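You operate a simulated robot arm through the tools that you are given. There is no shell and no other tool. Be economical: measure what you need, move in short steps, check, and stop when the job is done.

You run a simulated robot arm. Do the job below in one go: nothing can be reset, and whatever is moved stays where it is left.

JOB
Latch the test case and pump till the needle is in the green band.
Fine: open the case knob to pump and close it after.

The check looks at the end state, three seconds after you hand in, the way a careful person would. Anything else that was tipped, shoved, dropped, spilled or broken makes it a failure.

ROBOT AND FRAMES
A 5-joint arm with a two-finger parallel gripper on a trunk, on a base that drives. Base frame: it is fixed to the floor where the robot stands at the start and does not move with it; the origin is under the middle of the robot, x ahead of it, y to its left, z up; the surface under the hand at the start is at about z = 870. Lengths are in mm, angles in degrees, forces in N, time in s.
It reaches about 1134 mm from its shoulder. Its first joint turns from -149.0 to 149.0 degrees. Places, roughly: pump gauge [800, -200, 900]; test case [800, 0, 900]; test case knob [1000, 100, 1000]; test case lid [1000, 0, 1000]; test left latch [700, 0, 900]; test right latch [700, -100, 900]; yellow plunger [900, -300, 1000]. Payload 1.57 kg.
Tool frame: the origin (TCP) lies between the finger pads and is the grasp point; the fingertips stand 30 mm ahead of it; z points along the fingers, y is the line along which they close. Largest opening 110 mm; finger width 24, thickness 12; the body of the gripper, 48 by 112 mm, starts 78 mm behind the TCP.
Orientation is told as [roll, pitch, yaw] about the base's x, y, z axes, in that order, counted from this pose: with the fingers straight down and closing along the base's y, the tool's x points along the base's -x, its y along +y and its z along -z.

CONTROLS
- The arm moves only by the tool play_rows. Its argument "commands" is a list of rows, each an object of numbers (a shift or turn left out is 0, a gripper value left out holds the last): "fingers": the gripper command, from -1 (shut) to 1 (fully open), values between in proportion; "tx", "ty", "tz": the shift along the base's x, y, z in mm; "ax", "ay", "az": the turn, a rotation vector about the base's x, y, z in degrees. In form: [{"fingers": .., "tx": .., "ty": .., "tz": .., "ax": .., "ay": .., "az": ..}, ...]. A call has 1 to 12 rows; each row is the pose to reach, as a shift and turn from the pose commanded when the call began. Rows are played at 5 a second. More than 50 mm and 8.6 degrees between two rows, or a gripper value outside its range, and nothing of the call is played. A pose out of reach is approached as far as the arm can. The call stops where the force on the tool passes 90 N (or 10 N more than at its start, if that is more) or the arm is blocked; 0.2 s more then pass. Each finger travels about 72 mm/s and halts on what it meets, pressing with about 20 N; the grip force reading is that of the motor and also rises with nothing between the fingers. The clock runs only during rows and for 0.2 s after the last one: add rows that repeat a pose to give the fingers time. It gives the time, the measured TCP pose, the force on the tool (base axes), the opening and the grip force at its end, in the units of the frame above (readings bear some noise), with the torque about the TCP (base axes, N m) and any sound that the robot's microphone picked up.
- Cameras (640 x 400 px; columns grow to the right, rows downward): "scene" is now at [28.2, 166, 1726.4]; the picture's right is [-0.39, -0.92, 0.00], its down [-0.58, 0.25, -0.78] and it looks along [0.72, -0.31, -0.63] (base axes); focal length 254 px, centre (320, 200). "wrist" rides on the gripper at [70, 16, -141] in the tool frame; the picture's right is [-0.23, 0.97, 0.00], its down [-0.86, -0.20, -0.48] and it looks along [-0.47, -0.11, 0.88] (tool axes); focal length 222 px, centre (320, 200).
- camera(camera): a new picture of that camera. No time passes.
- move_column(by): slides the trunk up (or, below 0, down) by that many mm; the arm and the scene camera ride with it, the base frame stays. It gives what a move gives, with no picture.
- base_move(legs): drives the robot by 1 to 6 legs, each [ahead, turn to the left] in mm and degrees, along the robot's own axes; the way and the turn of a leg run together, so that a leg with both is an arc; at most 1500 mm and 180 degrees a leg. The arm and the cameras ride along, it lands a little off, and it stops where it bumps. It gives what a move gives.
- turn_head(pan, tilt): turns the head with the scene camera to pan (to the left, within 155 degrees either way) and tilt (down, from -29 to 69), counted from straight ahead of the robot. It gives what a move gives.
- measure_at(camera, pixels): for up to 12 pixels [column, row] of the newest picture of that camera ("zoom" is the newest enlarged one), the place [x, y, z] in the base frame of the surface seen there, good to about 3 mm. No time passes.
- close_up(camera, box): a new picture of the part [left, top, right, bottom] of that camera's present view, enlarged. No time passes.
- job_done(): hands the job in; it is judged then, once.

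Work in short steps. Measure before you move; look again where a grasp or a placing could have gone wrong, and mend it. You have 80 turns and 48 pictures in all, those below and enlarged ones among them. Open the gripper and draw the arm clear of the work before you hand the job in, unless the task says otherwise; then end with one line.

The tools are called after "Emit:" as a command line: name --argument value ..., lists and objects as JSON in quotes. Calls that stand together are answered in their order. play_rows: Moves the arm, as the interface text tells. Its arguments: {"type":"object","properties":{"commands":{"type":"array"}},"required":["commands"]} The other tools are called the same way: move_column (by) slides the trunk up or down; base_move (legs) drives the base; turn_head (pan, tilt) turns the head that bears the scene camera; camera (camera) takes a picture; measure_at (camera, pixels) gives the place of the surface under pixels of a picture; close_up (camera, box) takes an enlarged picture of a part of a camera's view; job_done () hands the job in.

At the start:

```text
clock: 0.0
tool_pos: [665.3, -100.5, 999.3]
orientation: [0.0, 0.0, -0.6]
ft_force: [0.9, -0.7, 0.0]
torque: [0.02, 0.0, -0.01]
width: 109.8
grasp_force: 0.1
trunk travel left (down, up): [-733.0, 237.0]
robot x, y, heading: [-3.3, 25.5, 0.0]
head pan, tilt: [-23.1, 38.8]
```

scene: 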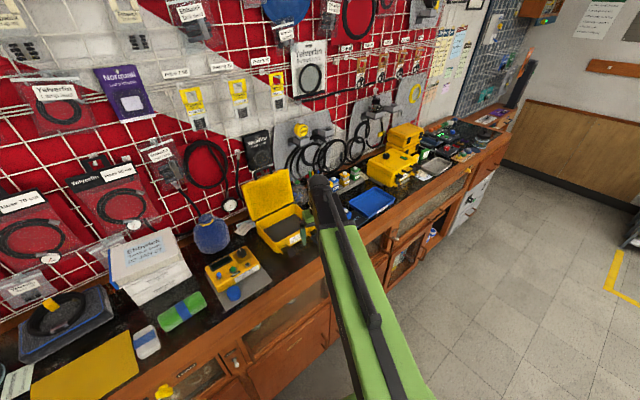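
wrist: 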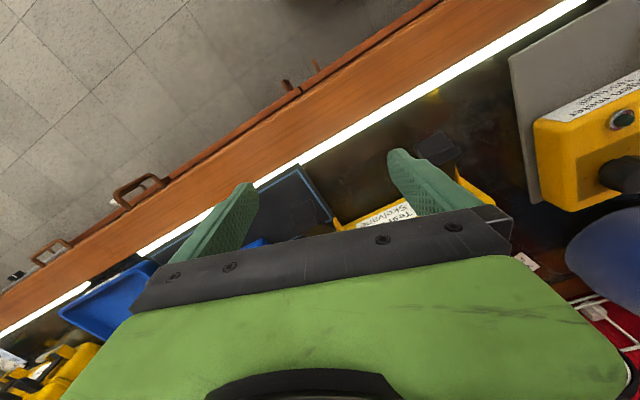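

The open yellow case is near (275,210) in the scene picture. I take an enlarged view of it first.

Emit:
close_up --camera "scene" --box '[190, 150, 350, 250]'

```text
4.00 times, centred on (270, 200) of scene
```

zoom: 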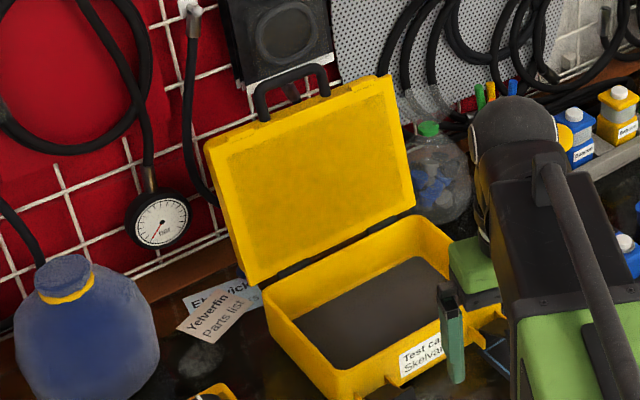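

The arm hides the right side, where the pump should be. I draw it back and up to see.

Emit:
play_rows --commands '[{"tz": 50}, {"tz": 100}, {"tx": -40, "tz": 120}, {"tx": -80, "tz": 120}, {"tx": -120, "tz": 120}, {"tx": -160, "tz": 120}, {"tx": -200, "tz": 120, "ty": -30}, {"tx": -230, "tz": 120, "ty": -70}, {"tx": -250, "tz": 120, "ty": -110}, {"tx": -270, "tz": 120, "ty": -150}, {"tx": -290, "tz": 120, "ty": -190}, {"tx": -300, "tz": 120, "ty": -230}]'

Emit:
camera --camera "scene"

```text
clock: 2.6
tool_pos: [397.9, -358.5, 1000.1]
orientation: [0.1, 0.0, -0.4]
ft_force: [0.4, -0.3, 0.6]
torque: [0.02, -0.01, 0.01]
width: 110.1
grasp_force: 0.2
out of reach, approached as far as the arm can: row 1, 2, 3, 4, 5, 6, 7, 8, 9, 10, 11, 12
trunk travel left (down, up): [-733.0, 237.0]
robot x, y, heading: [0.2, 31.7, -0.2]
head pan, tilt: [-23.1, 38.8]
```

```text
44 pictures are left
```

scene: 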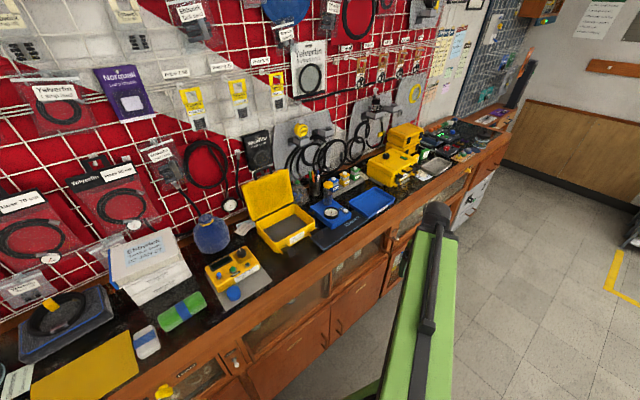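

Now the case and the blue pump at (330,212) are in the open. I zoom in on both.

Emit:
close_up --camera "scene" --box '[230, 160, 326, 256]'

Emit:
measure_at --camera "zoom" --pixels '[[100, 100], [320, 200]]'

Emit:
close_up --camera "scene" --box '[270, 165, 398, 245]'

```text
4.17 times, centred on (278, 208) of scene
```

zoom: 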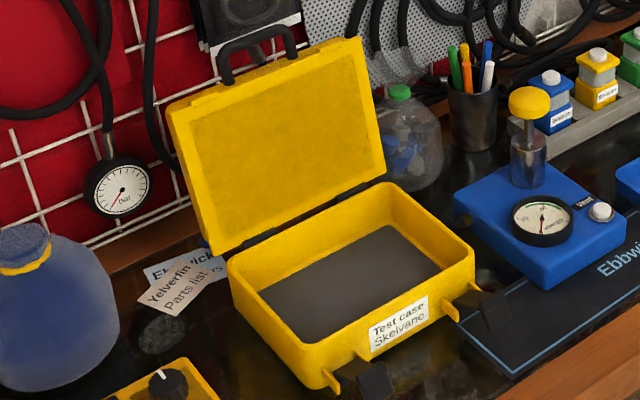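

```text
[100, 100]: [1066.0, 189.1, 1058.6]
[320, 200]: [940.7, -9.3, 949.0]
```

```text
5.00 times, centred on (334, 205) of scene
```

zoom: 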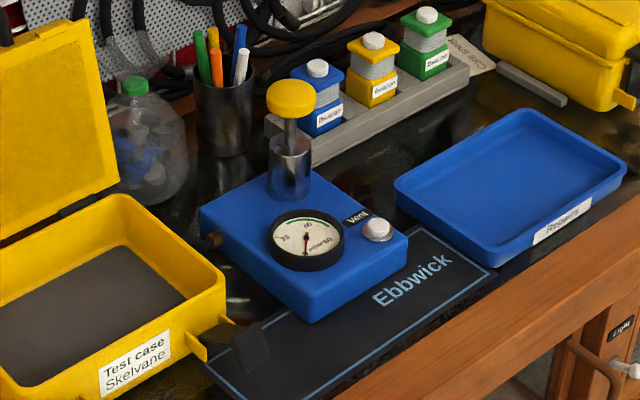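

I measure the pump, vent, plunger and right latch points in this zoom.

Emit:
measure_at --camera "zoom" --pixels '[[291, 90], [291, 112], [288, 190], [306, 240], [377, 226], [312, 310], [205, 215], [225, 330], [255, 350], [200, 350], [224, 290], [115, 200]]'

Emit:
close_up --camera "scene" --box '[230, 160, 326, 256]'

Emit:
measure_at --camera "zoom" --pixels '[[175, 110], [358, 45], [382, 175], [225, 248], [235, 285], [320, 375], [330, 380], [375, 380], [470, 265], [455, 315], [490, 310], [260, 30]]'

```text
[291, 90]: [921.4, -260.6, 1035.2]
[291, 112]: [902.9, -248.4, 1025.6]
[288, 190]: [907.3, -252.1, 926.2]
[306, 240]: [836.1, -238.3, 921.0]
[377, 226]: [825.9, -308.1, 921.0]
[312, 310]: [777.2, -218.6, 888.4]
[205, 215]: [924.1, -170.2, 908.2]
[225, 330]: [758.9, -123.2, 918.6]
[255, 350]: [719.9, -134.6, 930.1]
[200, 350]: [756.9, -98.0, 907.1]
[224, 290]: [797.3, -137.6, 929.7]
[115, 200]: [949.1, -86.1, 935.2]
```

```text
4.17 times, centred on (278, 208) of scene
```

zoom: 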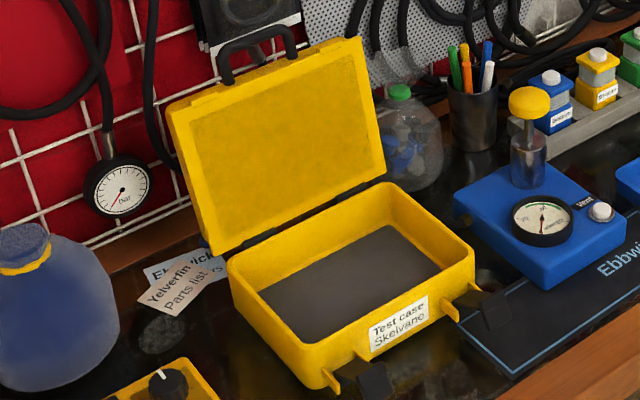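

```text
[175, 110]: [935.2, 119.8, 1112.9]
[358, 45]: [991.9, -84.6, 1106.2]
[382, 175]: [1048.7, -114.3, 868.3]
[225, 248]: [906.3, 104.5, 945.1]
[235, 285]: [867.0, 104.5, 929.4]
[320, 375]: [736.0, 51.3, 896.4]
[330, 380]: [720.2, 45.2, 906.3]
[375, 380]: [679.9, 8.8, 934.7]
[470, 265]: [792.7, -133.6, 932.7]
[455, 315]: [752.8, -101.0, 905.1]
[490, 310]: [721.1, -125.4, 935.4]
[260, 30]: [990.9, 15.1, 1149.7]
```

Lid hinge is near (935,12,940), lid leans back about 10°, and its top edge is at z≈1110. I raise the trunk so the hand can work over the lid.

Emit:
move_column --by 230

Emit:
turn_head --pan -8 --tilt 48

Emit:
camera --camera "scene"

```text
clock: 5.0
tool_pos: [399.9, -357.1, 1231.0]
orientation: [0.1, 0.2, -0.6]
ft_force: [-0.3, 0.1, 0.1]
torque: [-0.03, -0.01, -0.02]
width: 110.2
grasp_force: 0.1
trunk travel left (down, up): [-963.0, 7.0]
robot x, y, heading: [-1.5, 29.0, -0.0]
head pan, tilt: [-23.1, 38.8]
```

```text
clock: 5.8
tool_pos: [398.6, -358.2, 1230.1]
orientation: [0.2, 0.0, -0.6]
ft_force: [-0.1, -0.5, 0.2]
torque: [-0.01, 0.03, 0.01]
width: 110.1
grasp_force: 0.0
trunk travel left (down, up): [-963.0, 7.0]
robot x, y, heading: [-1.4, 32.9, -0.2]
head pan, tilt: [-8.0, 48.0]
```

```text
40 pictures are left
```

scene: 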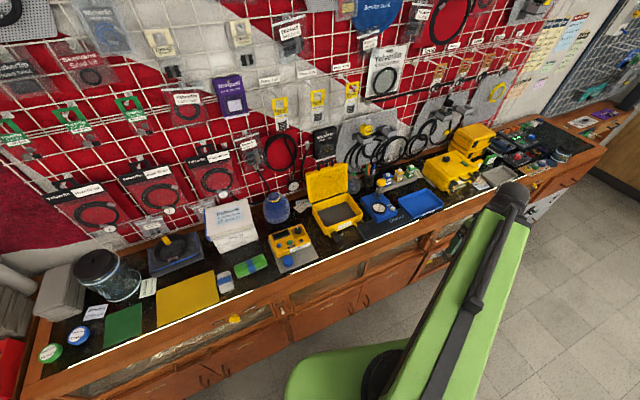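

The whole bench is turned about 17°. I measure the bench edge, wall and lid from here in a zoom.

Emit:
close_up --camera "scene" --box '[280, 150, 440, 250]'

Emit:
measure_at --camera "zoom" --pixels '[[112, 88], [268, 60], [165, 62], [190, 55], [215, 60], [190, 75], [285, 170], [138, 215], [300, 40], [120, 30], [290, 365], [400, 305]]'

```text
4.00 times, centred on (360, 200) of scene
```

zoom: 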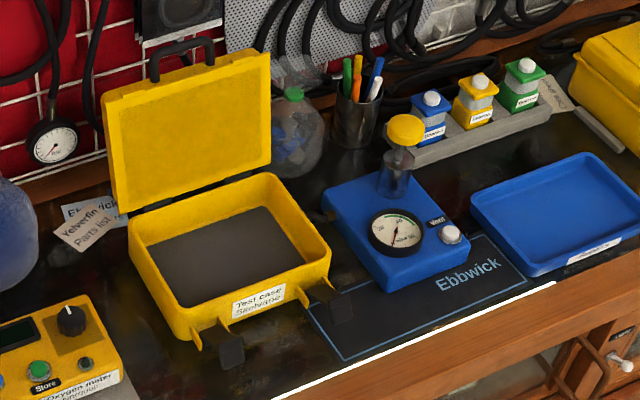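

```text
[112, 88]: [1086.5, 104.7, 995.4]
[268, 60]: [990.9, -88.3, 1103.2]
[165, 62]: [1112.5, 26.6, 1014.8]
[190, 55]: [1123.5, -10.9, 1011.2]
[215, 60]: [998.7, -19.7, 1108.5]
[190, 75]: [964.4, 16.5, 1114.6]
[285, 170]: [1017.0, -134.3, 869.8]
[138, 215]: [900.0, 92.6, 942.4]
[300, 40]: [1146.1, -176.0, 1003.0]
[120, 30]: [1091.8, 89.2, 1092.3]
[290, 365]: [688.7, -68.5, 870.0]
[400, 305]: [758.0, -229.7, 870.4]
```

The lid's handle is at about (1000,0,1110–1150) and the wall is at x≈1110 there. I bring the shut hand high over the case, turned with the bench, and look.

Emit:
play_rows --commands '[{"fingers": -1, "tx": 40, "ty": 30, "az": 2}, {"tx": 80, "ty": 60, "az": 4}, {"tx": 120, "ty": 90, "az": 6}, {"tx": 160, "ty": 120, "az": 8}, {"tx": 200, "ty": 150, "az": 10}, {"tx": 240, "ty": 180, "az": 12}, {"tx": 280, "ty": 210, "az": 14}, {"tx": 320, "ty": 240, "az": 16}, {"tx": 360, "ty": 270, "az": 17.5}, {"tx": 400, "ty": 300, "az": 17.5}, {"tx": 430, "ty": 330, "az": 17.5}, {"tx": 450, "ty": 360, "az": 17.5}]'

Emit:
camera --camera "wrist"

```text
clock: 8.4
tool_pos: [849.5, 3.0, 1229.8]
orientation: [0.1, 0.1, 16.8]
ft_force: [0.3, 0.0, -0.6]
torque: [0.0, 0.01, -0.04]
width: 0.0
grasp_force: 20.3
trunk travel left (down, up): [-963.0, 7.0]
robot x, y, heading: [0.3, 29.2, -0.0]
head pan, tilt: [-8.0, 48.0]
```

```text
38 pictures are left
```

wrist: 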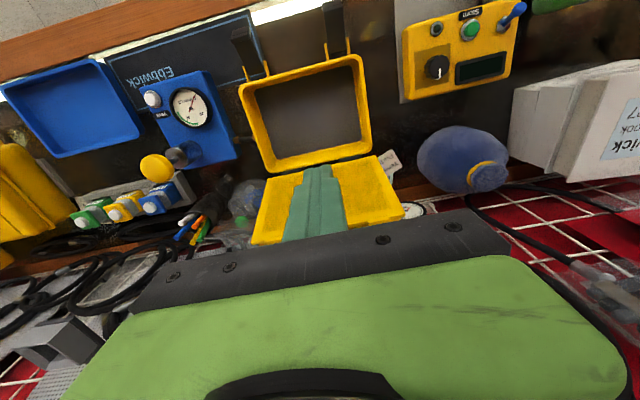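

The hand is shut and clear above. I move it behind the handle line at about (1022,34), staying high.

Emit:
play_rows --commands '[{"tx": 45, "ty": 8}, {"tx": 90, "ty": 16}, {"tx": 130, "ty": 24}, {"tx": 172, "ty": 31}, {"tx": 172, "ty": 31}]'

Emit:
close_up --camera "scene" --box '[280, 130, 408, 210]'

```text
clock: 9.6
tool_pos: [941.8, 22.8, 1229.3]
orientation: [0.2, -0.1, 16.8]
ft_force: [0.2, 0.7, -0.1]
torque: [0.04, 0.0, -0.01]
width: 0.1
grasp_force: 20.1
out of reach, approached as far as the arm can: row 3, 4, 5
trunk travel left (down, up): [-963.0, 7.0]
robot x, y, heading: [-4.3, 28.1, -0.1]
head pan, tilt: [-8.0, 48.0]
```

```text
5.00 times, centred on (344, 170) of scene
```

zoom: 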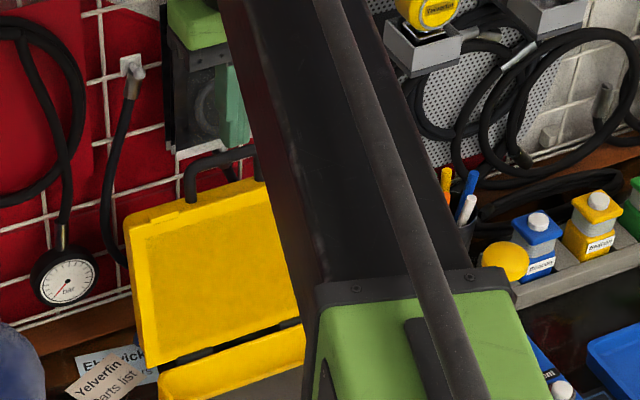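

It stops short at x≈942, so I draw the hand back a little and drive the base ahead.

Emit:
play_rows --commands '[{"tx": -40, "ty": -10}, {"tx": -90, "ty": -20}, {"tx": -130, "ty": -30}, {"tx": -170, "ty": -30}]'

Emit:
base_move --legs '[[130, 0]]'

```text
refused: row 2 steps farther than a row can; nothing moved
```

```text
clock: 11.0
tool_pos: [1039.7, 19.1, 1229.6]
orientation: [-1.0, 0.3, 16.5]
ft_force: [0.5, -0.8, 0.5]
torque: [-0.01, 0.04, -0.01]
width: 0.2
grasp_force: 20.1
trunk travel left (down, up): [-963.0, 7.0]
robot x, y, heading: [118.6, 29.4, -0.3]
head pan, tilt: [-8.0, 48.0]
stopped in leg 1: the robot was blocked; the commanded pose is now the measured one
```

The retreat row was refused, and the base then stopped "blocked" with the hand at x≈1040. I check what it touched.

Emit:
close_up --camera "scene" --box '[220, 80, 476, 240]'

Emit:
camera --camera "wrist"

```text
2.50 times, centred on (348, 160) of scene
```

zoom: 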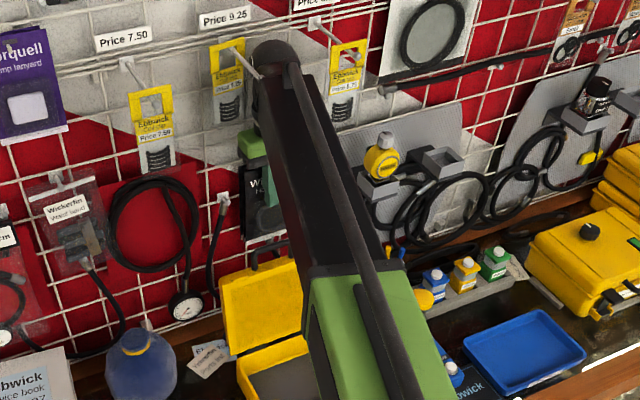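

```text
35 pictures are left
```

wrist: 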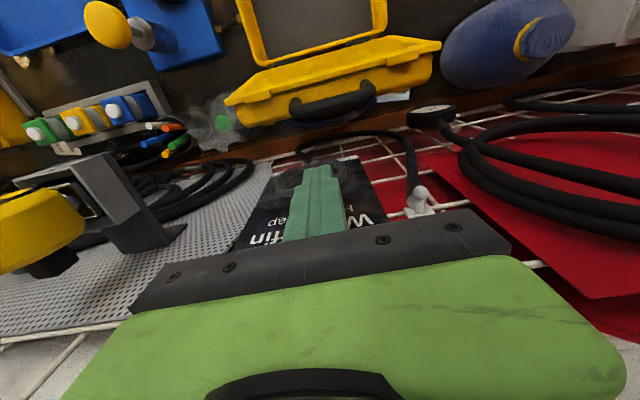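

Nothing has fallen; the wrist likely met a wall hook near (262,60). Now a view of the handle shows fingers behind it; I ease the hand off the wall by 15 mm.

Emit:
play_rows --commands '[{"tx": -8}, {"tx": -15}, {"tx": -15}]'

Emit:
measure_at --camera "wrist" --pixels '[[333, 100], [333, 110], [295, 108], [372, 90], [330, 75], [240, 105], [430, 62], [350, 165], [420, 190], [250, 240]]'

```text
clock: 11.8
tool_pos: [1038.7, 19.7, 1228.6]
orientation: [-0.5, 0.2, 16.6]
ft_force: [1.8, -0.9, -0.1]
torque: [0.13, 0.14, 0.02]
width: 0.0
grasp_force: 19.9
trunk travel left (down, up): [-963.0, 7.0]
robot x, y, heading: [122.8, 30.8, -0.3]
head pan, tilt: [-8.0, 48.0]
```

```text
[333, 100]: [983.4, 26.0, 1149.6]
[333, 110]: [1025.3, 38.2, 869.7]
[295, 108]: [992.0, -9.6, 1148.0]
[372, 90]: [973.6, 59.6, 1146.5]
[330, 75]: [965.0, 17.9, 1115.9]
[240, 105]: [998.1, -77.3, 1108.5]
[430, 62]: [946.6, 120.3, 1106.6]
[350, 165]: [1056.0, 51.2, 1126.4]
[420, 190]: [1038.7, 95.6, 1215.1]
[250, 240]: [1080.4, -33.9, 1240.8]
```

The hand did not follow the 15 mm, so I try a slightly larger step back and read again.

Emit:
play_rows --commands '[{"tx": -10}, {"tx": -20}, {"tx": -30}, {"tx": -30}]'

Emit:
camera --camera "scene"

```text
clock: 12.8
tool_pos: [1002.5, 19.4, 1228.4]
orientation: [-0.7, 0.2, 16.8]
ft_force: [-0.4, 0.5, -0.5]
torque: [0.01, 0.03, -0.04]
width: 0.1
grasp_force: 20.2
trunk travel left (down, up): [-963.0, 7.0]
robot x, y, heading: [120.1, 29.0, -0.1]
head pan, tilt: [-8.0, 48.0]
```

```text
34 pictures are left
```

scene: 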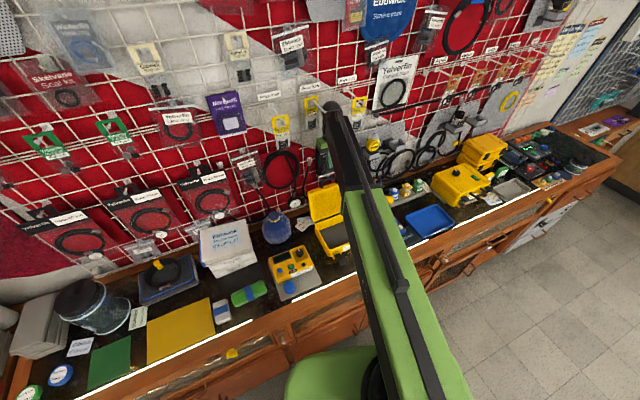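

The hand is free. The handle bar runs through (983,26,1149), so I go to (1013,35) behind it and lower to tips at z≈1125.

Emit:
play_rows --commands '[{"tx": 10, "ty": 16}, {"tx": 10, "ty": 16, "tz": -30}, {"tx": 10, "ty": 16, "tz": -55}, {"tx": 10, "ty": 16, "tz": -73}, {"tx": 10, "ty": 16, "tz": -73}]'

Emit:
camera --camera "wrist"

```text
clock: 14.0
tool_pos: [1015.2, 28.7, 1227.3]
orientation: [-0.5, 0.3, 16.5]
ft_force: [-0.9, -0.1, -0.9]
torque: [0.0, 0.03, 0.02]
width: 0.2
grasp_force: 20.1
out of reach, approached as far as the arm can: row 2, 3, 4, 5
trunk travel left (down, up): [-963.0, 7.0]
robot x, y, heading: [122.0, 29.5, -0.4]
head pan, tilt: [-8.0, 48.0]
```

```text
33 pictures are left
```

wrist: 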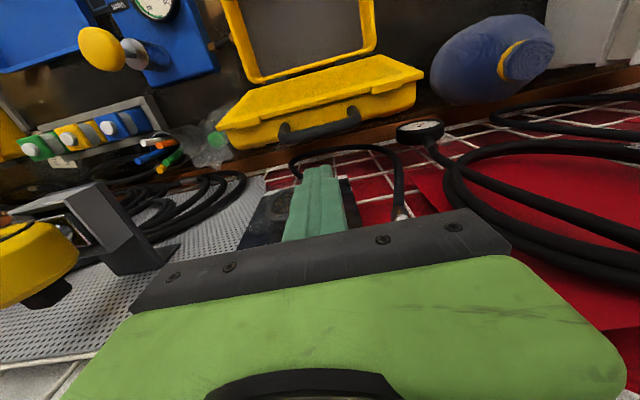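

Going down here is past the arm's reach, so I lower the trunk by 72 mm instead.

Emit:
move_column --by -72

Emit:
camera --camera "wrist"

```text
clock: 15.1
tool_pos: [1012.2, 36.8, 1157.7]
orientation: [-0.7, 0.2, 16.5]
ft_force: [-0.5, 0.8, 0.1]
torque: [0.02, 0.01, -0.02]
width: 0.1
grasp_force: 19.9
trunk travel left (down, up): [-891.0, 79.0]
robot x, y, heading: [122.1, 31.7, -0.2]
head pan, tilt: [-8.0, 48.0]
```

```text
32 pictures are left
```

wrist: 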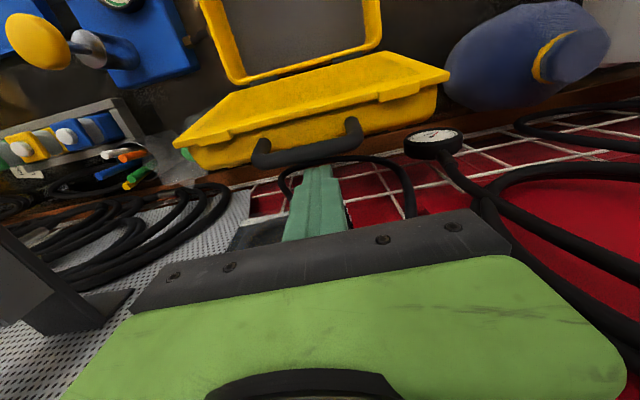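

The fingers stand behind the handle's middle. I pull the lid forward along the case's depth direction in slow steps.

Emit:
play_rows --commands '[{"tx": -14, "ty": -4.5}, {"tx": -28, "ty": -9}, {"tx": -42, "ty": -13}, {"tx": -56, "ty": -17.5}, {"tx": -70, "ty": -22}, {"tx": -84, "ty": -26}, {"tx": -98, "ty": -31}, {"tx": -112, "ty": -35}, {"tx": -126, "ty": -39.5}, {"tx": -140, "ty": -44}, {"tx": -150, "ty": -47}]'

Emit:
camera --camera "wrist"

```text
clock: 17.5
tool_pos: [863.9, -9.9, 1157.4]
orientation: [-0.7, 0.1, 16.8]
ft_force: [-0.2, 0.0, 1.0]
torque: [0.0, -0.02, 0.01]
width: 0.1
grasp_force: 20.2
trunk travel left (down, up): [-891.0, 79.0]
robot x, y, heading: [118.8, 29.5, 0.1]
head pan, tilt: [-8.0, 48.0]
```

```text
31 pictures are left
```

wrist: 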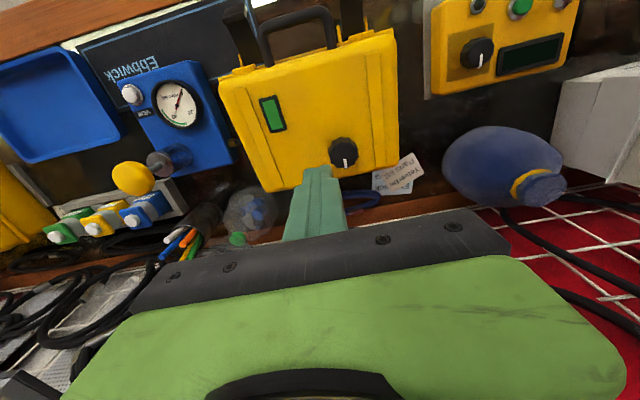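

The lid is shut; its top shows a green label and a black knob at (344,153). I zoom in on the lid, latches and gauge.

Emit:
close_up --camera "wrist" --box '[200, 0, 440, 200]'

Emit:
measure_at --camera "wrist" --pixels '[[344, 148], [346, 162], [240, 30], [245, 8], [350, 15], [300, 15], [272, 115], [225, 80], [390, 40], [395, 150], [285, 185], [267, 55]]'

Emit:
close_up --camera "wrist" --box '[120, 50, 240, 150]'

```text
2.00 times, centred on (320, 100) of wrist
```

zoom: 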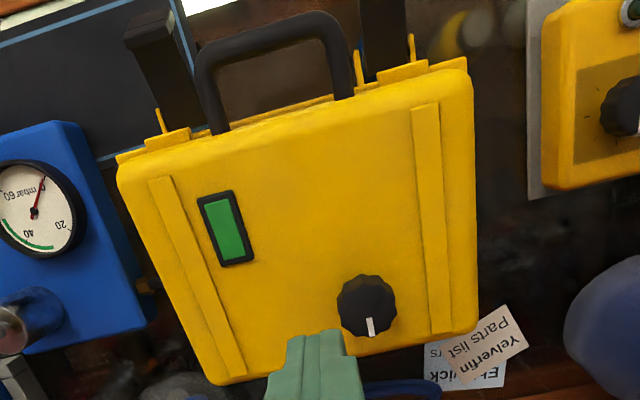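

```text
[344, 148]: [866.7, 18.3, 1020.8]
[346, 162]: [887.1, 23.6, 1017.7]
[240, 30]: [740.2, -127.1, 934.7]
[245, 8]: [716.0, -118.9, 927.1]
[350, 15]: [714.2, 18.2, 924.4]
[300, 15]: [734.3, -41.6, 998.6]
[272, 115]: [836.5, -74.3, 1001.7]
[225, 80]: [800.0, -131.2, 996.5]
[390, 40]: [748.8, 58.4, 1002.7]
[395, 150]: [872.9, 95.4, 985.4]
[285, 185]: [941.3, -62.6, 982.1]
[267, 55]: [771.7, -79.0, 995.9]
```

```text
4.00 times, centred on (180, 100) of wrist
```

zoom: 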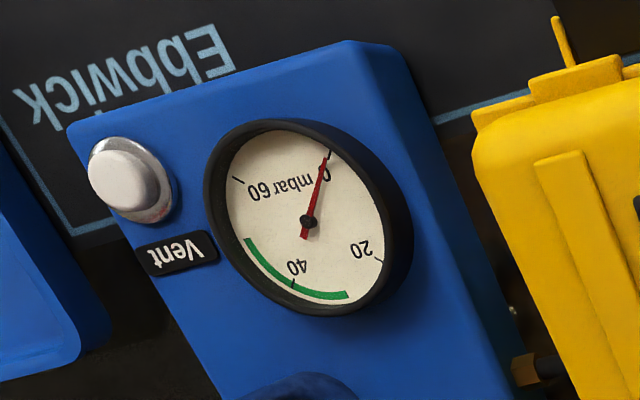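

Gauge reads 0 with the green band around 28–48. Next I move back in front of the case to see the latches from the wrist camera.

Emit:
play_rows --commands '[{"tx": -40, "ty": -5, "fingers": -1}, {"tx": -80, "ty": -10}, {"tx": -120, "ty": -15}, {"tx": -160, "ty": -20}, {"tx": -200, "ty": -25}, {"tx": -240, "ty": -30}, {"tx": -280, "ty": -40}, {"tx": -280, "ty": -40}]'

Emit:
camera --camera "wrist"

Emit:
close_up --camera "scene" --box '[290, 170, 418, 250]'

```text
clock: 19.3
tool_pos: [684.7, -67.8, 1158.4]
orientation: [-0.7, 0.3, 16.6]
ft_force: [0.5, -0.5, 0.3]
torque: [0.01, 0.0, 0.01]
width: 0.1
grasp_force: 20.1
out of reach, approached as far as the arm can: row 5, 6, 7, 8
trunk travel left (down, up): [-891.0, 79.0]
robot x, y, heading: [120.1, 30.4, -0.1]
head pan, tilt: [-8.0, 48.0]
```

```text
28 pictures are left
```

wrist: 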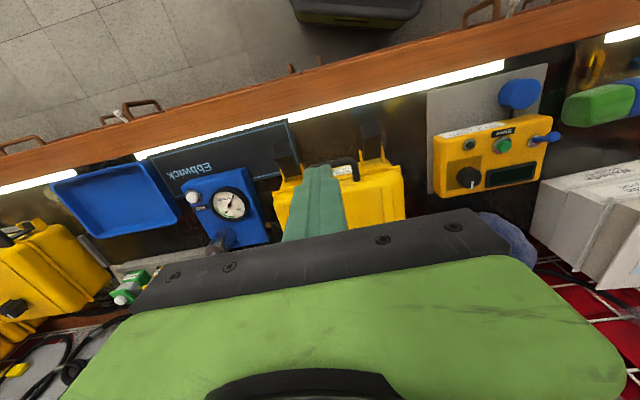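

```text
5.00 times, centred on (354, 210) of scene
```

zoom: 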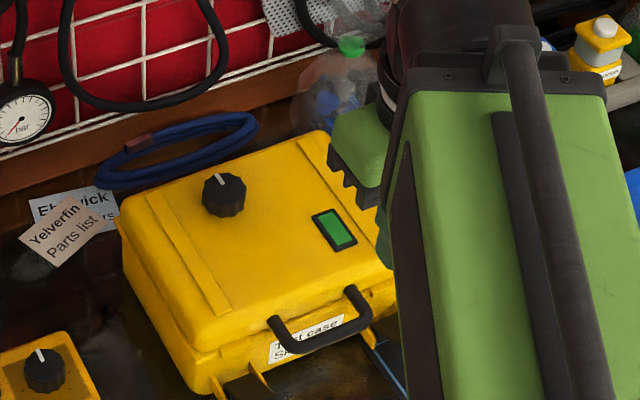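

The arm can't fold closer than x≈685 here, so I back the base off 100 mm to work in front of the latches.

Emit:
base_move --legs '[[-100, 0]]'

Emit:
close_up --camera "wrist" --box '[200, 60, 440, 210]'

```text
clock: 20.5
tool_pos: [582.2, -68.2, 1158.5]
orientation: [-0.7, 0.4, 16.7]
ft_force: [-1.0, 0.0, 0.2]
torque: [0.0, 0.01, -0.01]
width: 0.0
grasp_force: 20.1
trunk travel left (down, up): [-891.0, 79.0]
robot x, y, heading: [19.6, 30.6, -0.3]
head pan, tilt: [-8.0, 48.0]
```

```text
2.67 times, centred on (320, 135) of wrist
```

zoom: 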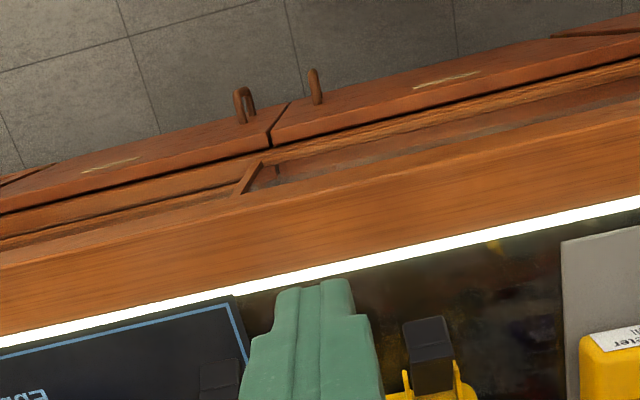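

The latch is lower in the picture. I look at it from both cameras.

Emit:
close_up --camera "wrist" --box '[240, 160, 400, 260]'

Emit:
measure_at --camera "zoom" --pixels '[[465, 100], [450, 60], [490, 60], [460, 150], [500, 150], [470, 190], [510, 180], [400, 170]]'

Emit:
close_up --camera "scene" --box '[320, 150, 448, 230]'

```text
4.00 times, centred on (320, 210) of wrist
```

zoom: 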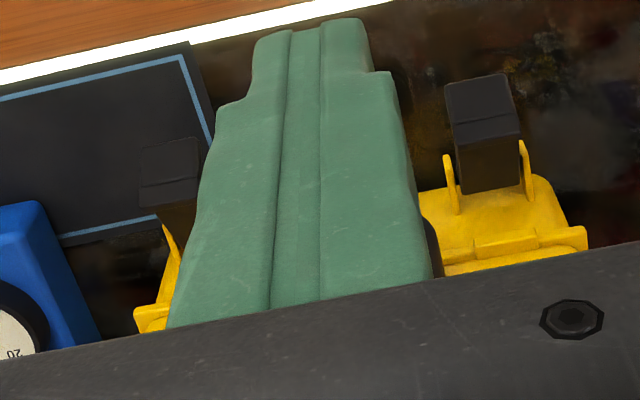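

```text
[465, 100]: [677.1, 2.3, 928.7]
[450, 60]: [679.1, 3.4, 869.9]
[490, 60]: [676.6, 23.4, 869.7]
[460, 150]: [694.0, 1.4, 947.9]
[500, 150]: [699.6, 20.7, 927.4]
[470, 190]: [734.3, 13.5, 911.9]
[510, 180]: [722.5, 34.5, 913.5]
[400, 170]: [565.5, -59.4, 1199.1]
```

```text
5.00 times, centred on (384, 190) of scene
```

zoom: 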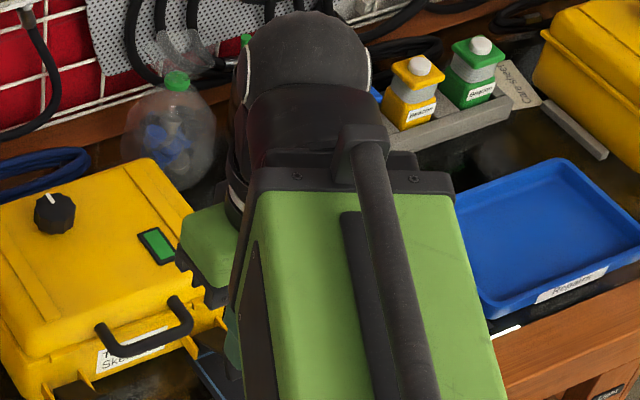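

The left latch flap is hinged low near (735,24,905) and juts outward-up to about (683,10,940). I move to in front of its tip and go down with tips at z≈925.

Emit:
play_rows --commands '[{"tx": 25, "ty": 30}, {"tx": 53, "ty": 64}, {"tx": 53, "ty": 64, "tz": -50}, {"tx": 53, "ty": 64, "tz": -100}, {"tx": 53, "ty": 64, "tz": -150}, {"tx": 53, "ty": 64, "tz": -190}, {"tx": 53, "ty": 64, "tz": -203}, {"tx": 53, "ty": 64, "tz": -203}]'

Emit:
close_up --camera "scene" --box '[310, 160, 438, 240]'

```text
clock: 22.3
tool_pos: [633.6, -3.0, 1157.9]
orientation: [-0.6, 0.4, 16.7]
ft_force: [0.0, 0.7, -0.5]
torque: [0.03, -0.01, -0.01]
width: 0.0
grasp_force: 19.8
out of reach, approached as far as the arm can: row 3, 4, 5, 6, 7, 8
trunk travel left (down, up): [-891.0, 79.0]
robot x, y, heading: [15.4, 28.0, -0.1]
head pan, tilt: [-8.0, 48.0]
```

```text
5.00 times, centred on (374, 200) of scene
```

zoom: 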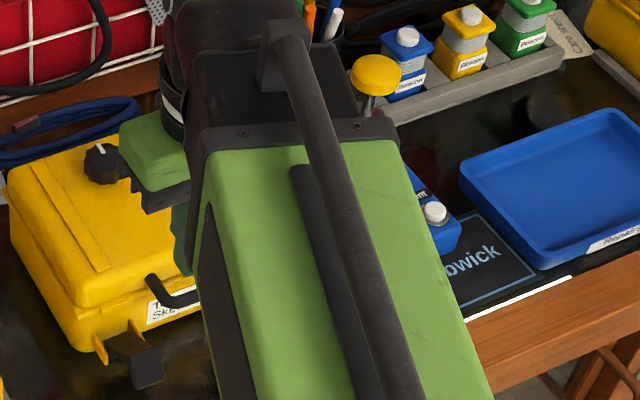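

Height goes only by the trunk, so I lower it 203 mm here.

Emit:
move_column --by -203

Emit:
camera --camera "wrist"

```text
clock: 24.4
tool_pos: [633.2, -3.2, 954.9]
orientation: [-0.6, 0.3, 16.6]
ft_force: [-0.4, 0.3, -0.6]
torque: [-0.05, 0.01, 0.0]
width: 0.0
grasp_force: 20.4
trunk travel left (down, up): [-688.0, 282.0]
robot x, y, heading: [19.2, 26.5, -0.2]
head pan, tilt: [-8.0, 48.0]
```

```text
22 pictures are left
```

wrist: 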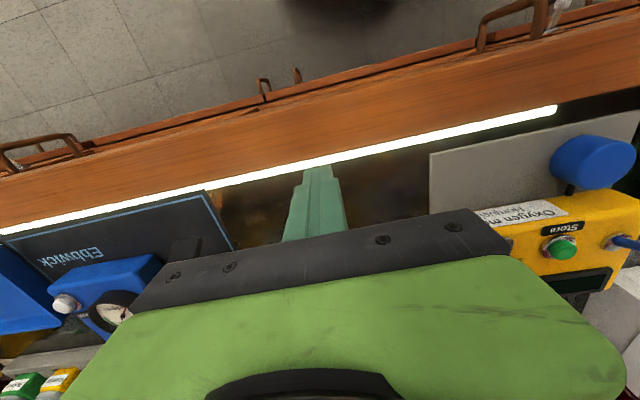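

I push along the case's depth direction, first about 60 mm, watching the force.

Emit:
play_rows --commands '[{"tx": 9.5, "ty": 3}, {"tx": 19, "ty": 6}, {"tx": 28.6, "ty": 9}, {"tx": 38, "ty": 12}, {"tx": 47.7, "ty": 15}, {"tx": 57, "ty": 18}]'

Emit:
play_rows --commands '[{"tx": 6, "ty": 1.9}, {"tx": 12, "ty": 3.8}, {"tx": 18, "ty": 5.6}, {"tx": 18, "ty": 5.6}]'

```text
clock: 25.7
tool_pos: [665.3, 8.4, 958.6]
orientation: [-0.6, 2.2, 16.5]
ft_force: [-42.7, -11.9, 23.2]
torque: [-0.22, 1.07, -0.09]
width: 0.0
grasp_force: 19.9
trunk travel left (down, up): [-688.0, 282.0]
robot x, y, heading: [18.8, 31.1, -0.3]
head pan, tilt: [-8.0, 48.0]
stopped in row 6: the force on the tool passed its limit at 98 N (the readings are from after the stop); the commanded pose is now the measured one
```

```text
clock: 26.2
tool_pos: [663.3, 6.7, 959.0]
orientation: [-0.8, 3.7, 16.2]
ft_force: [-43.0, -13.2, 22.8]
torque: [-0.2, 1.09, -0.1]
width: 0.0
grasp_force: 20.3
trunk travel left (down, up): [-688.0, 282.0]
robot x, y, heading: [15.7, 30.7, -0.5]
head pan, tilt: [-8.0, 48.0]
stopped in row 2: the force on the tool passed its limit at 95 N (the readings are from after the stop); the commanded pose is now the measured one
```

The finger was pressing on the sloped end face of the flap, whose line runs through the hinge, so it jams. I'll back off, rise, and look; then pinch the flap by its sides and swing it up instead.

Emit:
play_rows --commands '[{"tx": -10, "ty": -3}, {"tx": -20, "ty": -6, "ay": -2}, {"tx": -30, "ty": -9, "ay": -3.7}, {"tx": -30, "ty": -9, "ay": -3.7}]'

Emit:
move_column --by 100

Emit:
camera --camera "wrist"

```text
clock: 27.2
tool_pos: [646.7, 1.2, 954.9]
orientation: [-1.7, -0.6, 16.5]
ft_force: [-0.5, 0.0, -0.1]
torque: [0.0, -0.01, -0.01]
width: 0.0
grasp_force: 19.8
trunk travel left (down, up): [-688.0, 282.0]
robot x, y, heading: [18.5, 29.0, 0.1]
head pan, tilt: [-8.0, 48.0]
```

```text
clock: 28.6
tool_pos: [645.4, 2.0, 1054.8]
orientation: [-1.7, -0.4, 16.4]
ft_force: [-0.8, 0.9, 0.1]
torque: [0.0, -0.01, -0.03]
width: 0.0
grasp_force: 20.3
trunk travel left (down, up): [-788.0, 182.0]
robot x, y, heading: [19.1, 32.1, -0.3]
head pan, tilt: [-8.0, 48.0]
```

```text
21 pictures are left
```

wrist: 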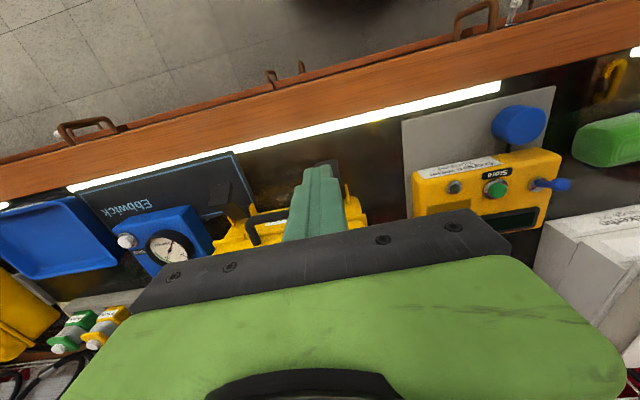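

The left flap hides behind the finger, but the right one is in view near (235,200). I zoom on both and measure.

Emit:
close_up --camera "wrist" --box '[200, 150, 380, 260]'

Emit:
measure_at --camera "zoom" --pixels '[[55, 128], [105, 120], [65, 145], [110, 175], [75, 170], [125, 205], [85, 215], [160, 205], [430, 45], [465, 45], [505, 130], [520, 165]]'

```text
3.56 times, centred on (290, 205) of wrist
```

zoom: 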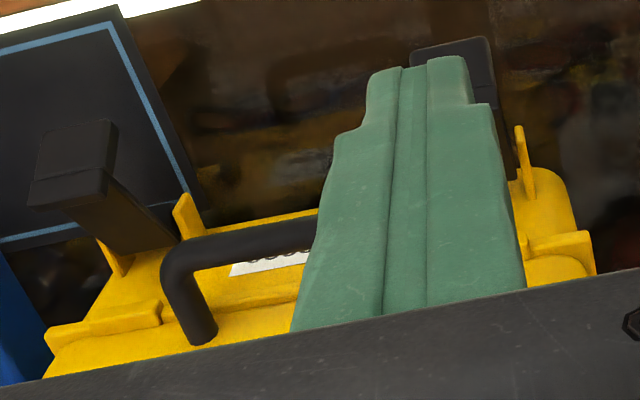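

```text
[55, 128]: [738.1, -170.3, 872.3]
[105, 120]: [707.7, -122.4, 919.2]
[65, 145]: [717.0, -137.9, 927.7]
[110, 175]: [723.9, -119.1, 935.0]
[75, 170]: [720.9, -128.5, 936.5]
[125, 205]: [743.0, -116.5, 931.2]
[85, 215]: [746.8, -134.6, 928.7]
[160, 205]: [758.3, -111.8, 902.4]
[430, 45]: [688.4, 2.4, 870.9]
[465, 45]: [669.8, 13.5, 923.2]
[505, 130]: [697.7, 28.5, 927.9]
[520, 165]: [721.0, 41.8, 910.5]
```

The tab is about 22 mm wide with its centre near (677,10,928). I open to about 66 mm over it, then lower astride it.

Emit:
play_rows --commands '[{"fingers": 0.2, "tx": 16, "ty": 4}, {"tx": 32, "ty": 8}, {"tx": 32, "ty": 8}, {"tx": 32, "ty": 8}]'

Emit:
move_column --by -112

Emit:
camera --camera "wrist"

```text
clock: 29.6
tool_pos: [677.8, 10.2, 1055.2]
orientation: [-1.8, -0.4, 16.4]
ft_force: [0.3, -0.5, 0.4]
torque: [-0.03, 0.01, 0.0]
width: 65.8
grasp_force: 0.0
trunk travel left (down, up): [-788.0, 182.0]
robot x, y, heading: [17.6, 29.1, -0.1]
head pan, tilt: [-8.0, 48.0]
```

```text
clock: 31.0
tool_pos: [677.3, 9.6, 943.4]
orientation: [-1.7, -0.4, 16.4]
ft_force: [-0.4, 0.2, 0.1]
torque: [0.01, -0.02, -0.02]
width: 66.1
grasp_force: 0.1
trunk travel left (down, up): [-676.0, 294.0]
robot x, y, heading: [19.1, 30.0, -0.2]
head pan, tilt: [-8.0, 48.0]
```

```text
19 pictures are left
```

wrist: 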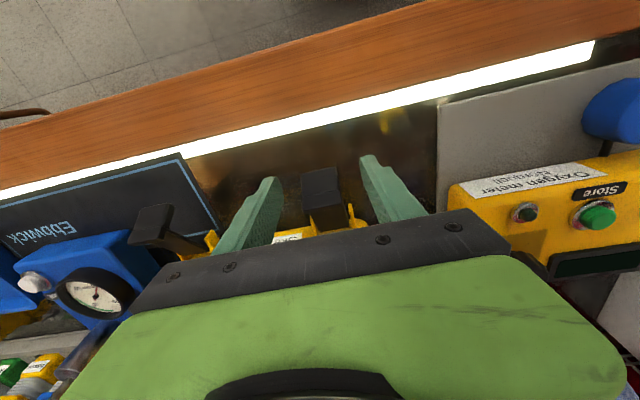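

The flap stands neatly between the fingers. I close on it.

Emit:
play_rows --commands '[{"fingers": -1}, {"fingers": -1}, {"fingers": -1}, {"fingers": -1}]'

Emit:
move_column --by 8

Emit:
play_rows --commands '[{"tx": 3, "ty": 1}, {"tx": 6, "ty": 2}]'

```text
clock: 32.0
tool_pos: [677.1, 9.4, 943.5]
orientation: [-1.7, -0.4, 16.4]
ft_force: [1.8, -2.3, 2.9]
torque: [1.22, 0.21, -0.49]
width: 30.3
grasp_force: 39.4
trunk travel left (down, up): [-676.0, 294.0]
robot x, y, heading: [15.6, 29.6, 0.0]
head pan, tilt: [-8.0, 48.0]
```

```text
clock: 32.6
tool_pos: [680.6, 10.2, 950.6]
orientation: [-1.7, -0.4, 16.5]
ft_force: [7.3, 2.4, -18.3]
torque: [0.95, 0.79, -0.2]
width: 30.1
grasp_force: 39.7
trunk travel left (down, up): [-684.0, 286.0]
robot x, y, heading: [16.3, 30.9, -0.5]
head pan, tilt: [-8.0, 48.0]
```

```text
clock: 33.2
tool_pos: [680.9, 10.9, 951.7]
orientation: [-1.7, -0.1, 16.4]
ft_force: [-19.6, -0.5, -8.9]
torque: [0.67, 1.58, -0.11]
width: 30.0
grasp_force: 39.0
trunk travel left (down, up): [-684.0, 286.0]
robot x, y, heading: [23.1, 27.6, -0.1]
head pan, tilt: [-8.0, 48.0]
```

The grip holds and the flap follows up. I lift further before moving in.

Emit:
move_column --by 12

Emit:
play_rows --commands '[{"tx": 4, "ty": 1.2}, {"tx": 8, "ty": 2.5}, {"tx": 12, "ty": 3.7}]'

Emit:
move_column --by 12

Emit:
play_rows --commands '[{"tx": 4, "ty": 1.2}, {"tx": 8, "ty": 2.5}, {"tx": 12, "ty": 3.7}]'

Emit:
camera --camera "wrist"

```text
clock: 33.8
tool_pos: [688.3, 12.5, 960.8]
orientation: [-1.7, -0.6, 16.6]
ft_force: [13.2, 11.5, -14.2]
torque: [1.11, -0.15, -0.14]
width: 30.1
grasp_force: 39.2
trunk travel left (down, up): [-696.0, 274.0]
robot x, y, heading: [19.9, 29.1, -0.0]
head pan, tilt: [-8.0, 48.0]
```

```text
clock: 34.6
tool_pos: [692.5, 14.0, 965.5]
orientation: [-1.6, -0.1, 16.3]
ft_force: [-24.6, 0.5, 1.8]
torque: [0.43, 1.59, -0.05]
width: 30.1
grasp_force: 39.2
trunk travel left (down, up): [-696.0, 274.0]
robot x, y, heading: [19.2, 29.1, -0.2]
head pan, tilt: [-8.0, 48.0]
```

```text
clock: 35.2
tool_pos: [699.6, 17.7, 974.0]
orientation: [-1.7, -0.5, 16.5]
ft_force: [9.0, 12.8, -25.2]
torque: [0.78, -0.01, 0.23]
width: 30.1
grasp_force: 39.2
trunk travel left (down, up): [-708.0, 262.0]
robot x, y, heading: [17.5, 25.0, 0.1]
head pan, tilt: [-8.0, 48.0]
```

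```text
clock: 36.0
tool_pos: [704.5, 18.1, 975.4]
orientation: [-1.8, -0.2, 16.5]
ft_force: [-20.8, 3.1, -0.7]
torque: [0.14, 1.6, 0.13]
width: 30.2
grasp_force: 39.8
trunk travel left (down, up): [-708.0, 262.0]
robot x, y, heading: [16.9, 24.6, -0.3]
head pan, tilt: [-8.0, 48.0]
```

```text
18 pictures are left
```

wrist: 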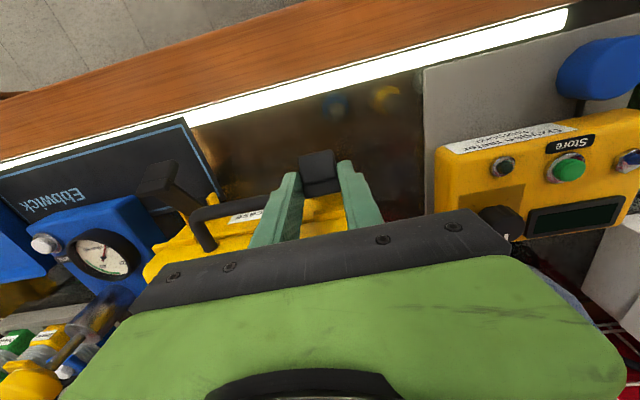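

The flap has swung up well. I carry on, now mostly inward.

Emit:
play_rows --commands '[{"tx": 5, "ty": 1.5}, {"tx": 9, "ty": 2.8}]'

Emit:
move_column --by 5

Emit:
play_rows --commands '[{"tx": 5, "ty": 1.5}, {"tx": 10, "ty": 3}, {"tx": 15, "ty": 4.6}]'

Emit:
play_rows --commands '[{"tx": 5, "ty": 1.5}, {"tx": 10, "ty": 3}, {"tx": 15, "ty": 4.6}]'

```text
clock: 36.6
tool_pos: [715.0, 21.0, 977.2]
orientation: [-1.7, -0.3, 16.4]
ft_force: [-18.8, -1.2, 10.2]
torque: [0.15, 1.47, -0.01]
width: 29.8
grasp_force: 39.7
trunk travel left (down, up): [-708.0, 262.0]
robot x, y, heading: [16.0, 27.3, -0.5]
head pan, tilt: [-8.0, 48.0]
```

```text
clock: 37.1
tool_pos: [719.2, 23.3, 979.0]
orientation: [-1.7, -0.5, 16.5]
ft_force: [-7.6, 3.7, -27.0]
torque: [0.3, 0.75, 0.07]
width: 30.3
grasp_force: 39.4
trunk travel left (down, up): [-713.0, 257.0]
robot x, y, heading: [19.7, 27.7, -0.3]
head pan, tilt: [-8.0, 48.0]
```

```text
clock: 37.9
tool_pos: [731.9, 26.0, 981.6]
orientation: [-1.7, -0.2, 16.3]
ft_force: [-19.2, 0.5, -0.7]
torque: [-0.09, 1.53, 0.18]
width: 30.0
grasp_force: 39.2
trunk travel left (down, up): [-713.0, 257.0]
robot x, y, heading: [18.9, 29.1, -0.3]
head pan, tilt: [-8.0, 48.0]
```

```text
clock: 38.7
tool_pos: [732.1, 28.0, 982.1]
orientation: [-1.7, 1.4, 16.4]
ft_force: [-21.7, -8.3, 17.7]
torque: [-0.41, 0.71, 0.82]
width: 30.0
grasp_force: 39.4
trunk travel left (down, up): [-713.0, 257.0]
robot x, y, heading: [15.2, 29.8, -0.2]
head pan, tilt: [-8.0, 48.0]
stopped in row 3: the force on the tool passed its limit at 92 N (the readings are from after the stop); the commanded pose is now the measured one
```

It met the case at x≈732. I open, back off, rise and look whether the latch is seated.

Emit:
play_rows --commands '[{"fingers": 0.2}, {"fingers": 0.2}, {"fingers": 0.2, "tx": -20, "ty": -6}, {"tx": -40, "ty": -12}, {"tx": -60, "ty": -18}, {"tx": -80, "ty": -24}]'

Emit:
move_column --by 100

Emit:
camera --camera "wrist"

Emit:
close_up --camera "wrist" --box '[200, 140, 400, 265]'

```text
clock: 40.1
tool_pos: [658.2, 2.9, 979.4]
orientation: [-1.7, 1.1, 16.3]
ft_force: [-0.6, -0.4, 0.0]
torque: [0.02, 0.0, 0.01]
width: 66.1
grasp_force: 0.1
trunk travel left (down, up): [-713.0, 257.0]
robot x, y, heading: [16.8, 30.3, -0.1]
head pan, tilt: [-8.0, 48.0]
```

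```text
clock: 41.5
tool_pos: [659.6, 6.2, 1080.2]
orientation: [-1.7, 1.0, 16.3]
ft_force: [-0.4, 1.2, 0.3]
torque: [-0.01, 0.02, 0.01]
width: 65.9
grasp_force: 0.0
trunk travel left (down, up): [-813.0, 157.0]
robot x, y, heading: [18.5, 28.5, -0.2]
head pan, tilt: [-8.0, 48.0]
```

```text
17 pictures are left
```

wrist: 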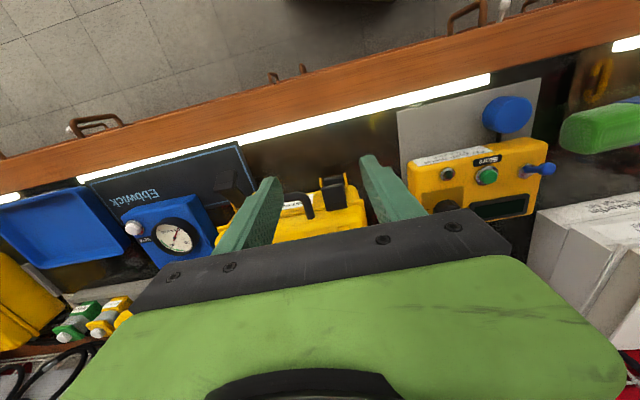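

```text
3.20 times, centred on (300, 202) of wrist
```

zoom: 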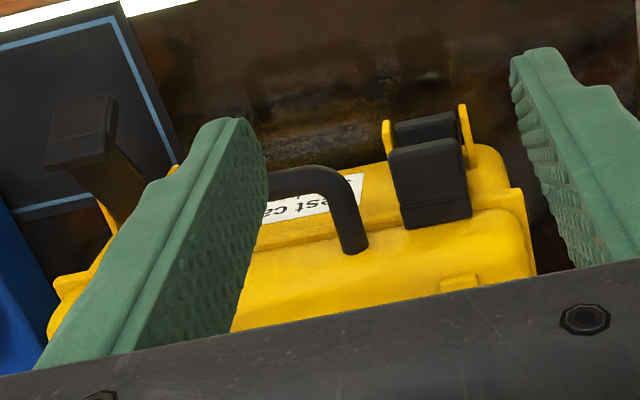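

The left latch now lies up against the lid. I measure it to judge whether it's fully seated, along with the right latch.

Emit:
measure_at --camera "zoom" --pixels '[[427, 130], [425, 150], [428, 175], [432, 200], [438, 216], [445, 235], [470, 190], [500, 230], [400, 190], [80, 130], [60, 155], [95, 155]]'

```text
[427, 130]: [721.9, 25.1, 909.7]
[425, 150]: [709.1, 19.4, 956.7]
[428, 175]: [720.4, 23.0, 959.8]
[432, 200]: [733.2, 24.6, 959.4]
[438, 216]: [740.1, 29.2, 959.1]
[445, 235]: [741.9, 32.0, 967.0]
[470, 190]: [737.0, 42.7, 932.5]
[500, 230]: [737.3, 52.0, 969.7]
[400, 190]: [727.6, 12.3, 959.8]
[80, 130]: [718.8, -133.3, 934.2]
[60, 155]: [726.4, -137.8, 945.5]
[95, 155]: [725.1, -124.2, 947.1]
```

The left hook lies level at z≈959 tight against the lid at x≈740: seated. For the right latch I mirror it: go over (719,-128) with a 52 mm opening and lower astride it.

Emit:
play_rows --commands '[{"fingers": -0.05, "tx": 15, "ty": -33}, {"tx": 30, "ty": -67}, {"tx": 45, "ty": -100}, {"tx": 59, "ty": -134}, {"tx": 59, "ty": -134}]'

Emit:
move_column --by -85

Emit:
camera --camera "wrist"

```text
clock: 42.7
tool_pos: [715.7, -131.4, 1080.3]
orientation: [-1.6, 1.0, 16.4]
ft_force: [0.5, 0.0, 0.0]
torque: [0.0, -0.01, -0.01]
width: 52.2
grasp_force: 0.1
trunk travel left (down, up): [-813.0, 157.0]
robot x, y, heading: [18.7, 27.6, -0.3]
head pan, tilt: [-8.0, 48.0]
```

```text
clock: 43.9
tool_pos: [714.5, -131.7, 994.9]
orientation: [-1.5, 1.1, 16.5]
ft_force: [0.0, 0.7, 0.1]
torque: [0.0, -0.01, 0.01]
width: 52.4
grasp_force: 0.0
trunk travel left (down, up): [-728.0, 242.0]
robot x, y, heading: [14.4, 33.4, -0.1]
head pan, tilt: [-8.0, 48.0]
```

```text
15 pictures are left
```

wrist: 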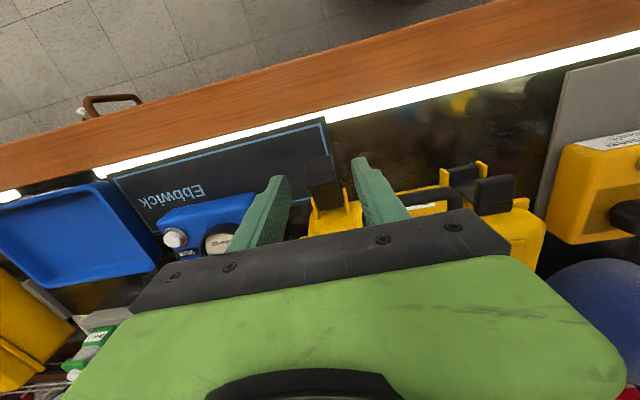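

The tab at (322,178) lies between the fingers. I lower the rest and grip.

Emit:
move_column --by -50

Emit:
play_rows --commands '[{"fingers": -1}, {"fingers": -1}, {"fingers": -1}, {"fingers": -1}]'

Emit:
move_column --by 8

Emit:
play_rows --commands '[{"tx": 3, "ty": 1}, {"tx": 6, "ty": 2}]'

```text
clock: 44.8
tool_pos: [715.0, -131.2, 944.7]
orientation: [-1.6, 1.1, 16.4]
ft_force: [0.1, 0.6, -0.6]
torque: [-0.02, -0.04, 0.0]
width: 52.3
grasp_force: 0.0
trunk travel left (down, up): [-678.0, 292.0]
robot x, y, heading: [18.4, 28.9, -0.2]
head pan, tilt: [-8.0, 48.0]
```

```text
clock: 45.8
tool_pos: [715.9, -134.9, 945.2]
orientation: [-1.7, 1.0, 16.3]
ft_force: [17.8, -31.1, 19.1]
torque: [0.54, -0.88, -0.52]
width: 30.2
grasp_force: 39.0
trunk travel left (down, up): [-678.0, 292.0]
robot x, y, heading: [19.6, 30.2, -0.2]
head pan, tilt: [-8.0, 48.0]
```

```text
clock: 46.4
tool_pos: [718.2, -134.5, 950.3]
orientation: [-1.6, 1.2, 16.5]
ft_force: [17.2, -28.3, -19.2]
torque: [0.26, 0.65, -0.29]
width: 30.2
grasp_force: 39.9
trunk travel left (down, up): [-686.0, 284.0]
robot x, y, heading: [19.1, 30.9, -0.3]
head pan, tilt: [-8.0, 48.0]
```

```text
clock: 47.0
tool_pos: [720.3, -134.3, 952.2]
orientation: [-1.7, 1.6, 16.3]
ft_force: [-6.3, -36.3, -10.6]
torque: [-0.04, 1.36, -0.5]
width: 29.8
grasp_force: 39.7
trunk travel left (down, up): [-686.0, 284.0]
robot x, y, heading: [17.1, 29.1, -0.2]
head pan, tilt: [-8.0, 48.0]
```

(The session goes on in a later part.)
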